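You operate a simulated robot arm through the tools that you are given. There is no shell and no other tool. Be economical: measure what you need, move in short steps, check, and stop when the job is done.

The job below is to be done with a simulated robot arm. You get a single attempt, and the scene is never put back.

TASK
Take the teal jar and leave it on the white dish.

The check looks at the end state, three seconds after you hand in, the way a careful person would. Anything else that was tipped, shoved, dropped, spilled or broken makes it a failure.

THE ROBOT
A 5-joint arm with a two-finger parallel gripper, fixed in place. Base frame: the origin is at the foot of the arm, x ahead of it, y to its left, z up; the work surface is at about z = 0. Units: m, degrees, N and s.
With the tool pointing down near the work surface it reaches from about 0.26 to 0.68 m from the base axis. Its first joint turns from -66.0 to 66.0 degrees. The tool tilts only in the upright plane through the base axis and itself; it spins freely about its own axis. Payload 2.9 kg.
The TCP is the grasp point between the finger pads, 0.03 m short of the fingertips. In the tool frame z runs along the fingers and y along their closing line. The gripper opens to 0.11 m. The fingers are 0.02 m wide and 0.01 m thick; the gripper's body (0.048 by 0.112 m) begins 0.055 m behind the TCP.
Orientation is told as [roll, pitch, yaw] about the base's x, y, z axes, in that order, counted from this pose: with the fingers straight down and closing along the base's y, the tool's x points along the base's -x, its y along +y and its z along -z.

THE INTERFACE
- The arm moves only by the tool servo_tool. Its argument "plan" is a list of rows, each a list of 3 entries, a list of its own where there are three numbers: the shift along the tool's x, y, z in m, then the turn, a rotation vector about the tool's x, y, z in degrees, then the gripper command, from -1 (shut) to 1 (fully open), values between in proportion. In form: [[[x, y, z], [ax, ay, az], gripper], ...]. A call has 1 to 8 rows; each row is the pose to reach, as a shift and turn from the pose commanded when the call began, along the tool's axes at that moment. Each row takes 0.2 s and may step no farther than 0.05 m and 8.6 degrees from the row before; otherwise, or with a gripper value out of range, the whole call is refused. Where a pose cannot be reached the arm comes as near as it can. A force on the tool above 40 N (or 10 N above the force at the start of the call, whichever is more), or a blocked arm, ends the call early, and 0.2 s more pass. Each finger travels about 0.108 m/s and halts on what it meets, pressing with about 32 N; the grip force reading is that of the motor and also rises with nothing between the fingers. The clock runs only during rows and for 0.2 s after the last one: add rows that repeat a pose to give the fingers time. It gives the time, the measured TCP pose, the force on the tool (base axes), the opening and the grip force at its end, in the units of the frame above (readings bear some noise).
- Cameras (640 x 400 px; columns grow to the right, rows downward): "scene" is fixed at [0.0532, -0.4845, 0.5845]; the picture's right is [0.44, -0.90, 0.00], its down [-0.66, -0.32, -0.68] and it looks along [0.62, 0.30, -0.73] (base axes); focal length 322 px, centre (320, 200). "wrist" rides on the gripper at [0.072, 0.017, -0.103] in the tool frame; the picture's right is [-0.23, 0.97, 0.00], its down [-0.76, -0.18, -0.62] and it looks along [-0.61, -0.14, 0.78] (tool axes); focal length 222 px, centre (320, 200).
- camera(camera): a new picture of that camera. The clock stands still meanwhile.
- pixel_to_xyz(camera, pixels): for up to 12 pixels [column, row] of the newest picture of that camera ("zoom" is the newest enlarged one), the place [x, y, z] in the base frame of the surface seen there, good to about 0.002 m. The clock stands still meanwhile.
- inspect(camera, box): a new picture of the part [left, top, right, bottom] of that camera's present view, enlarged. The clock stands still meanwhile.
- sign_off(): hands the job in; it is judged then, once.

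Keep the steps short. Do not move on a guess: measure, check each grasp and each placing, and mend mistakes. In all there are 60 turns and 20 pictures (those below and enlarged ones count). Leave the gripper open and the arm clear of the work at the hand-in unless told otherwise, and finish with a single line.

The tools are called as name(argument=value, ...) on one line, values as JSON. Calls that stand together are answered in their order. servo_tool: Moves the arm, as the interface text tells. Its arguments: {"type":"object","properties":{"plan":{"type":"array"}},"required":["plan"]} The other tools are called the same way: camera (camera) takes a picture; pixel_to_xyz (camera, pixels) gives the place of the surface under pixels of a picture; inspect (camera, box) takes an enlarged picture of a part of a camera's view; sign_off () hands the job in.

At the start:

```text
t: 0.0
position: [0.2876, -0.2045, 0.271]
orientation: [0.1, 0.0, 0.0]
force: [-0.2, 0.5, -0.2]
width: 0.1102
grasp_force: 0.1
```

scene: 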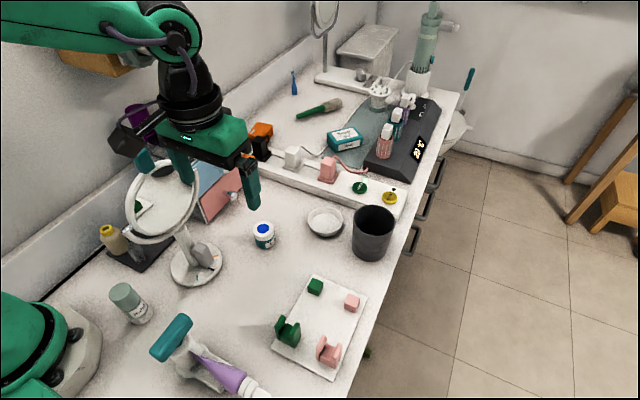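
wrist: 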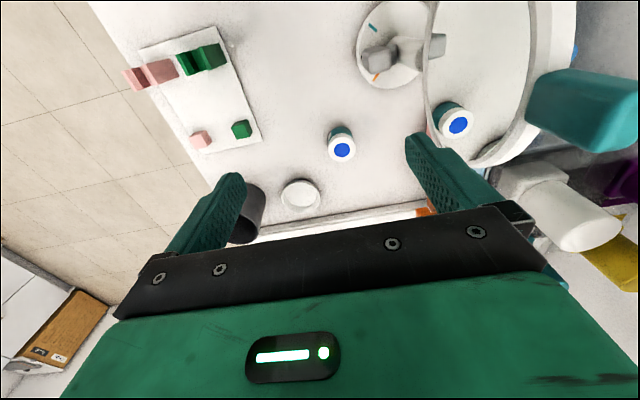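

I see a small jar with a white and blue lid at scene (263,234) and a white dish at (325,222). The second jar in the wrist view looks like a mirror reflection. I'll enlarge the area before measuring.

inspect(camera="scene", box=[220, 170, 420, 295])

pixel_to_xyz(camera="scene", pixels=[[263, 229], [263, 244], [325, 220], [307, 222], [343, 222], [325, 238], [325, 207], [373, 212], [240, 255], [300, 250], [250, 205], [358, 212]])

```text
3.20 times, centred on (320, 232) of scene
```

zoom: 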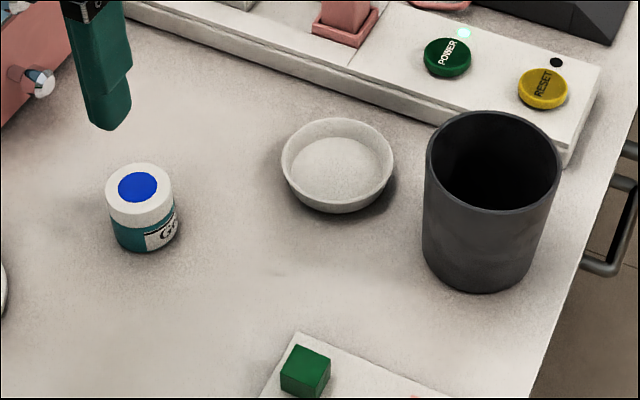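

```text
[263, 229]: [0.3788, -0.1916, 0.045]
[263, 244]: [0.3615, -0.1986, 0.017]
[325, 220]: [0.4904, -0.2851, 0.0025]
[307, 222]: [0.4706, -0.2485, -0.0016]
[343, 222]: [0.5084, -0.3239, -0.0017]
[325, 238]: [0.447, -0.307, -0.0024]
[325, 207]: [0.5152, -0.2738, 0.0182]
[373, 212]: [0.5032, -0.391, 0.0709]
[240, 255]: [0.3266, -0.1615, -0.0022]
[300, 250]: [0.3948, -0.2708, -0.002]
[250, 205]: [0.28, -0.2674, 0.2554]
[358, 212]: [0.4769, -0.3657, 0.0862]
```

Measuring the lid edges, dish rim and dish floor in the enlarged picture.

pixel_to_xyz(camera="zoom", pixels=[[110, 188], [169, 188], [139, 167], [138, 208], [137, 188], [285, 160], [390, 160], [338, 121], [337, 202], [338, 165], [310, 165], [365, 165]])

pixel_to_xyz(camera="wrist", pixels=[[342, 150], [328, 150], [356, 150], [341, 138], [300, 183], [300, 195], [456, 122]])

```text
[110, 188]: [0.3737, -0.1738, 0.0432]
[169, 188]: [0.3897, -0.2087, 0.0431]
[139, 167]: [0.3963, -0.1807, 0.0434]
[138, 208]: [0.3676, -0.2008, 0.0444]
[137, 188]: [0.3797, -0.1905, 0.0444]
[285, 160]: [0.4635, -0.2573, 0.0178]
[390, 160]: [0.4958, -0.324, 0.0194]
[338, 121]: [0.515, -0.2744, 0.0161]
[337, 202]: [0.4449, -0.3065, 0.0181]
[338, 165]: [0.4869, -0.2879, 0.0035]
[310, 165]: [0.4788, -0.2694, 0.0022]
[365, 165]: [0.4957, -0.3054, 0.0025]
```

```text
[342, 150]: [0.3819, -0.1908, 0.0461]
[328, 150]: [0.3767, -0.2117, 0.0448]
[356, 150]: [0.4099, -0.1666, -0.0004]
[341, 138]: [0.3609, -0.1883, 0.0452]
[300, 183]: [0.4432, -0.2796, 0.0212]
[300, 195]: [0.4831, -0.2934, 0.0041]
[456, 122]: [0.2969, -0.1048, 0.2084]
```

The jar's centre is about (0.381, -0.191), 0.042 m wide, with its top at 0.045. The dish's centre is about (0.480, -0.290), with its floor at 0.003 and rim at 0.018. Next I'll measure the neighbours that could get in the way: mirror, cup and panel.

pixel_to_xyz(camera="scene", pixels=[[353, 220], [374, 206], [395, 220], [374, 233], [200, 190], [196, 212], [160, 240], [130, 205], [222, 262], [188, 250], [232, 198], [330, 190]])

pixel_to_xyz(camera="wrist", pixels=[[428, 60], [430, 110], [455, 148], [495, 160], [535, 130], [574, 20], [440, 45], [425, 20]])

```text
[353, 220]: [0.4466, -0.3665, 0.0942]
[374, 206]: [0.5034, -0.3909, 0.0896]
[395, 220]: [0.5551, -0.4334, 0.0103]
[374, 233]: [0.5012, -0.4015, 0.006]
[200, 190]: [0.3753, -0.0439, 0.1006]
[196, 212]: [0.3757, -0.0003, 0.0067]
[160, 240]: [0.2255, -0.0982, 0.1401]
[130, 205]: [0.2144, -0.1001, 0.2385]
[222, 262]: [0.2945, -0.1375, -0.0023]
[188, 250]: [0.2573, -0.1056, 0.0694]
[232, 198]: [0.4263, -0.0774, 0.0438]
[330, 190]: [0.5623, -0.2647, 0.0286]
```

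```text
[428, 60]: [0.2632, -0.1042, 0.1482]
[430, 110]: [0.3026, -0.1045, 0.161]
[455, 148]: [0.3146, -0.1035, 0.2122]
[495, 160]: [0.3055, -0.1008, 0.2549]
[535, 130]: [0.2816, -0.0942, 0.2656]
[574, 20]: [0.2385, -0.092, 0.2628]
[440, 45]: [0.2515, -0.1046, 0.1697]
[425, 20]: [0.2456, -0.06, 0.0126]
```

The mirror disc lies in the plane y≈-0.10, with x 0.21–0.32 and z up to 0.27. I need to know how much the arm itself would clear it by, so I'll measure the wrist joint and the forearm.

pixel_to_xyz(camera="scene", pixels=[[172, 35], [200, 35], [130, 45], [60, 45], [60, 10], [10, 35], [190, 100], [205, 140], [165, 60], [100, 5]])

```text
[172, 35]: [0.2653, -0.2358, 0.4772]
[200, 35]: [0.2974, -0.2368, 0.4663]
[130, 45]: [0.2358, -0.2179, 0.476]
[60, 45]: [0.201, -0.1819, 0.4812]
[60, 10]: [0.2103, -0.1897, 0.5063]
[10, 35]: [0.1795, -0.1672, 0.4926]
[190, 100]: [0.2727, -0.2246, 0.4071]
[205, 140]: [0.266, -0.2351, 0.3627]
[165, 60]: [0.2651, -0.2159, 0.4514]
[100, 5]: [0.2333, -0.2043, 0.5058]
```

The wrist joint sits about 0.2 m above the TCP and the forearm rises from it, so a straight descent with the fingers closing along y clears the mirror. First I'll move above the jar and go down to z≈0.12.

servo_tool(plan=[[[-0.045, 0.007, 0], [0, 0, 0], 1], [[-0.0934, 0.0135, 0], [0, 0, 0], 1], [[-0.0934, 0.0135, 0.04], [0, 0, 0], 1], [[-0.0934, 0.0135, 0.08], [0, 0, 0], 1], [[-0.0934, 0.0135, 0.12], [0, 0, 0], 1], [[-0.0934, 0.0135, 0.151], [0, 0, 0], 1], [[-0.0934, 0.0135, 0.151], [0, 0, 0], 1]])

camera(camera="wrist")

camera(camera="scene")

```text
t: 1.6
position: [0.3824, -0.1898, 0.121]
orientation: [0.0, 0.0, 0.0]
force: [1.1, -0.1, 0.4]
width: 0.11
grasp_force: 0.1
```

```text
16 pictures are left
```

wrist: 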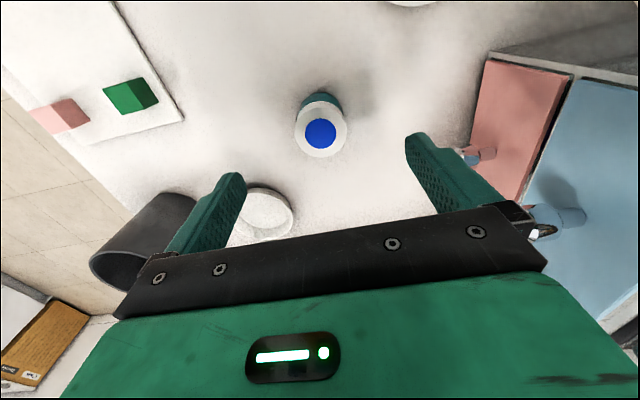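

```text
15 pictures are left
```

scene: 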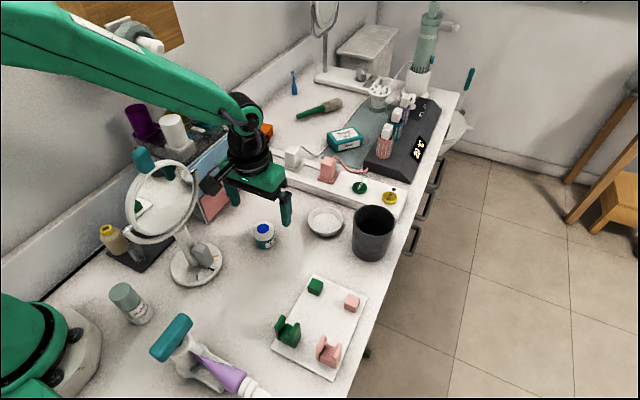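

The arm is over the jar and clear of the mirror, and the jar hasn't moved. I'll re-measure the lid in the wrist picture to centre on it.

pixel_to_xyz(camera="wrist", pixels=[[320, 133], [298, 133], [344, 133], [322, 111], [318, 154]])

pixel_to_xyz(camera="scene", pixels=[[210, 187], [198, 195], [264, 229]])

```text
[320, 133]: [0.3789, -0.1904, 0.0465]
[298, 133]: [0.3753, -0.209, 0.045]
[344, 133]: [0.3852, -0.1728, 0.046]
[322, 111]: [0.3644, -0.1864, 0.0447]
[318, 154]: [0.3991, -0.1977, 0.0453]
```

```text
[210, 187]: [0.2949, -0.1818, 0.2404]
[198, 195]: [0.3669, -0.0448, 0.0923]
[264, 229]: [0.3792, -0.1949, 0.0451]
```

The jar's centre is (0.381, -0.191), within about 2 mm of the TCP. Going straight down to z≈0.048, which puts the fingertips at about 0.018, still open.

servo_tool(plan=[[[0.001, -0.001, 0.03], [0, 0, 0], 1], [[0.001, -0.001, 0.06], [0, 0, 0], 1], [[0.001, -0.001, 0.073], [0, 0, 0], 1], [[0.001, -0.001, 0.073], [0, 0, 0], 1]])

```text
t: 2.6
position: [0.381, -0.1934, 0.0468]
orientation: [0.0, 0.0, 0.0]
force: [0.4, 0.7, -0.2]
width: 0.1101
grasp_force: 0.0
```

At z 0.047 with no contact. Closing now.

servo_tool(plan=[[[0, 0, 0], [0, 0, 0], 0.2], [[0, 0, 0], [0, 0, 0], -0.2], [[0, 0, 0], [0, 0, 0], -0.6], [[0, 0, 0], [0, 0, 0], -0.6], [[0, 0, 0], [0, 0, 0], -0.6]])

```text
t: 3.8
position: [0.3818, -0.1929, 0.047]
orientation: [0.0, 0.1, 0.0]
force: [-0.4, 0.7, 0.5]
width: 0.0427
grasp_force: 32.0
```

The fingers stopped at 0.0427 m with 32 N, so the jar is held. Lifting 0.06 m and checking.

servo_tool(plan=[[[0, 0, -0.02], [0, 0, 0], -0.6], [[0, 0, -0.04], [0, 0, 0], -0.6], [[0, 0, -0.06], [0, 0, 0], -0.6], [[0, 0, -0.07], [0, 0, 0], -0.6], [[0, 0, -0.07], [0, 0, 0], -0.6]])

inspect(camera="scene", box=[180, 130, 420, 280])

```text
t: 5.0
position: [0.3816, -0.1923, 0.1176]
orientation: [0.0, 0.0, 0.1]
force: [-0.3, 0.3, -0.7]
width: 0.043
grasp_force: 32.0
```

```text
2.67 times, centred on (300, 205) of scene
```

zoom: 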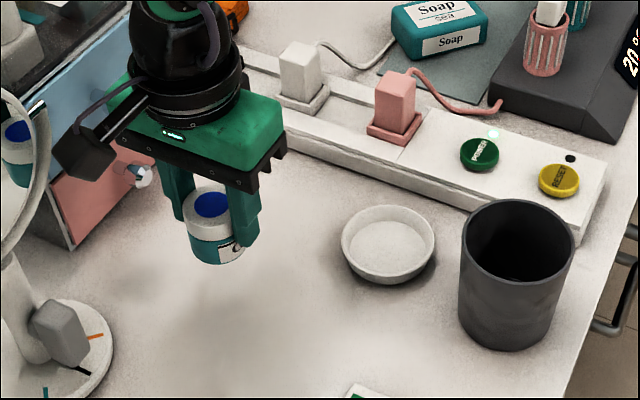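

The jar is held upright and clear. Moving across at this height to above the dish centre (0.480, -0.2905). The cup starts at y≈-0.366, and the fingers will stay well short of it.

servo_tool(plan=[[[-0.02, -0.02, 0], [0, 0, 0], -0.6], [[-0.045, -0.045, 0], [0, 0, 0], -0.6], [[-0.07, -0.07, 0], [0, 0, 0], -0.6], [[-0.09, -0.09, 0], [0, 0, 0], -0.6], [[-0.0985, -0.098, 0], [0, 0, 0], -0.6], [[-0.0985, -0.098, 0], [0, 0, 0], -0.6], [[-0.0985, -0.098, 0], [0, 0, 0], -0.6]])

inspect(camera="scene", box=[220, 120, 420, 245])

camera(camera="wrist")

```text
t: 6.6
position: [0.4788, -0.2903, 0.1176]
orientation: [0.0, 0.1, 0.0]
force: [0.7, -0.3, -1.3]
width: 0.0429
grasp_force: 31.7
```

```text
3.20 times, centred on (320, 182) of scene
```

zoom: 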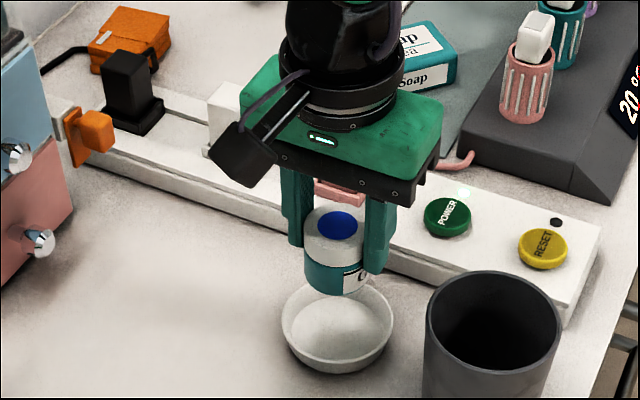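

```text
12 pictures are left
```

wrist: 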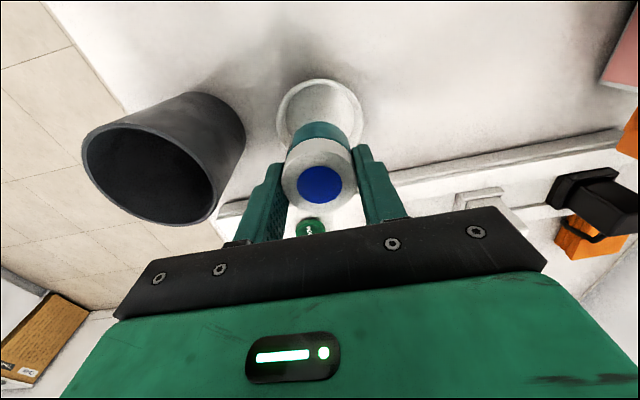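

The jar is above the dish and centred. Measuring the jar's lid and the dish rim again before lowering.

pixel_to_xyz(camera="wrist", pixels=[[320, 184], [320, 81], [278, 115], [362, 115], [240, 130]])

pixel_to_xyz(camera="zoom", pixels=[[337, 226], [340, 192], [450, 285], [430, 310]])

```text
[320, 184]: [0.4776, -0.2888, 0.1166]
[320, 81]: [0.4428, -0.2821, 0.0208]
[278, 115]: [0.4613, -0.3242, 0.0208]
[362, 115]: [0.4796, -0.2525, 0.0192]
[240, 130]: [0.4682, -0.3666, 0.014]
```

```text
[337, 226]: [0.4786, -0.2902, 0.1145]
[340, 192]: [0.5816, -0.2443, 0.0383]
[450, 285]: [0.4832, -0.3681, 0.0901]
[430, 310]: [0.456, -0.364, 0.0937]
```

The jar's centre (0.479, -0.290) matches the dish's. Lowering to z≈0.055, just above the floor contact height of about 0.052.

servo_tool(plan=[[[-0.001, 0, 0.025], [0, 0, 0], -0.6], [[-0.001, 0, 0.045], [0, 0, 0], -0.6], [[-0.001, 0, 0.058], [0, 0, 0], -0.6], [[-0.001, 0, 0.062], [0, 0, 0], -0.6], [[-0.001, 0, 0.062], [0, 0, 0], -0.6]])

inspect(camera="scene", box=[260, 150, 420, 250])

```text
t: 7.8
position: [0.4807, -0.2894, 0.0547]
orientation: [0.0, 0.1, 0.0]
force: [0.8, -0.5, -0.1]
width: 0.043
grasp_force: 32.3
```

```text
4.00 times, centred on (340, 200) of scene
```

zoom: 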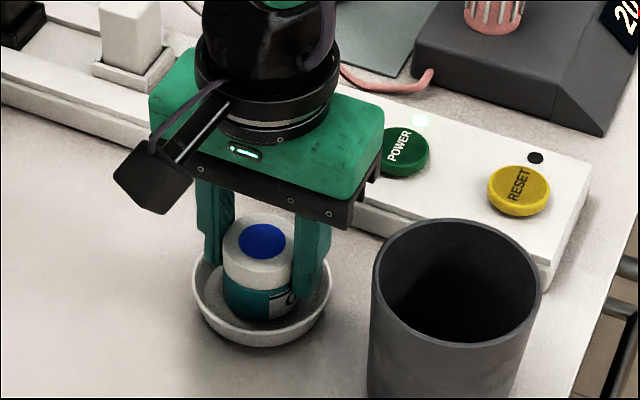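

Inside the rim, with no contact force so far. Lowering 1 mm at a time to find the floor.

servo_tool(plan=[[[0, 0, 0.001], [0, 0, 0], -0.6], [[0, 0, 0.002], [0, 0, 0], -0.6], [[0, 0, 0.002], [0, 0, 0], -0.6]])

```text
t: 8.6
position: [0.4807, -0.2904, 0.0523]
orientation: [0.0, 0.0, 0.0]
force: [0.5, 0.1, -1.4]
width: 0.0429
grasp_force: 32.2
```

No clear contact yet at 0.0523. One more millimetre.

servo_tool(plan=[[[0, 0, 0.001], [0, 0, 0], -0.6], [[0, 0, 0.001], [0, 0, 0], -0.6]])

```text
t: 9.2
position: [0.481, -0.2899, 0.051]
orientation: [0.0, 0.0, 0.0]
force: [-0.9, 0.1, 0.1]
width: 0.0426
grasp_force: 32.0
```

Still no contact force. Another millimetre.

servo_tool(plan=[[[0, 0, 0.001], [0, 0, 0], -0.6], [[0, 0, 0.001], [0, 0, 0], -0.6]])

```text
t: 9.8
position: [0.482, -0.2909, 0.0522]
orientation: [0.0, -0.2, 0.0]
force: [-2.4, 0.2, 6.8]
width: 0.0427
grasp_force: 32.3
```

Contact: 6.8 N upward, so the jar is on the dish floor. The fingertips are close to rim height, so I'll open only slightly to about 0.049 m. I'll lift clear before opening wider.

servo_tool(plan=[[[0, 0, -0.0005], [0, 0, 0], -0.6], [[0, 0, -0.0005], [0, 0, 0], -0.12], [[0, 0, -0.0005], [0, 0, 0], -0.12]])

```text
t: 10.6
position: [0.4816, -0.29, 0.052]
orientation: [0.0, 0.1, 0.1]
force: [0.7, 0.1, 1.1]
width: 0.0484
grasp_force: 0.1
```

Released at 0.0484 m. Rising slowly straight up, then opening wider above the rim.

servo_tool(plan=[[[0, 0, -0.006], [0, 0, 0], -0.12], [[0, 0, -0.012], [0, 0, 0], 0.2], [[0, 0, -0.03], [0, 0, 0], 0.2], [[0, 0, -0.06], [0, 0, 0], 0.2], [[0, 0, -0.1], [0, 0, 0], 0.2], [[0, 0, -0.14], [0, 0, 0], 0.5], [[0, 0, -0.18], [0, 0, 0], 1], [[0, 0, -0.18], [0, 0, 0], 1]])

camera(camera="scene")

inspect(camera="scene", box=[260, 160, 420, 260])

```text
t: 12.4
position: [0.4802, -0.2906, 0.2319]
orientation: [0.0, -0.1, -0.1]
force: [0.0, 0.6, -0.4]
width: 0.11
grasp_force: 0.0
```

```text
10 pictures are left
```

scene: 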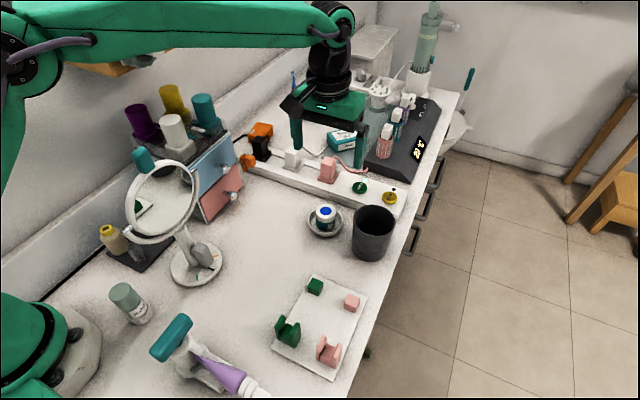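

```text
4.00 times, centred on (340, 210) of scene
```

zoom: 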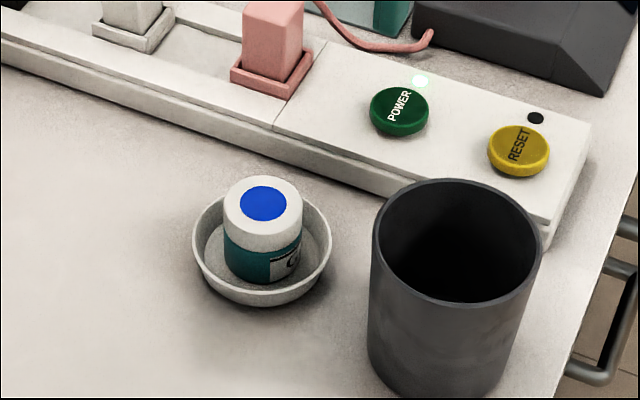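

The jar stands upright in the dish and nothing nearby has moved. There are also coloured containers on the drawer unit at (140–205, 100–130), including a teal one. I'll check those so I know I took the right object.

inspect(camera="scene", box=[90, 70, 270, 182])

```text
3.56 times, centred on (180, 126) of scene
```

zoom: 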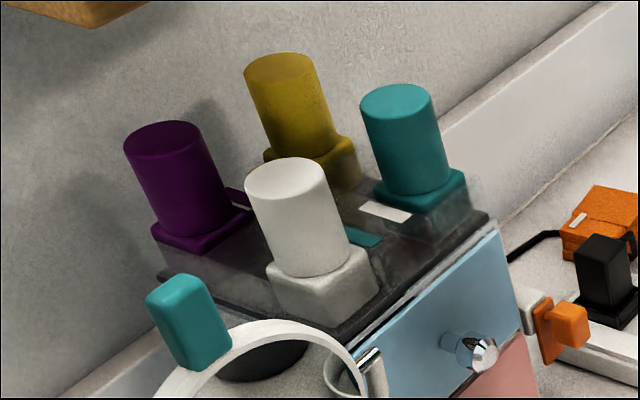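

Those are capped bottles (nail polish style) on a rack, not jars, so the labelled teal jar with the white lid was the right one. It's standing in the dish, and the gripper is open and clear. Handing in.

sign_off()

```text
The job is handed in.
```

The teal jar is standing upright on the white dish, nothing else appears to have moved, and the gripper is open and clear.
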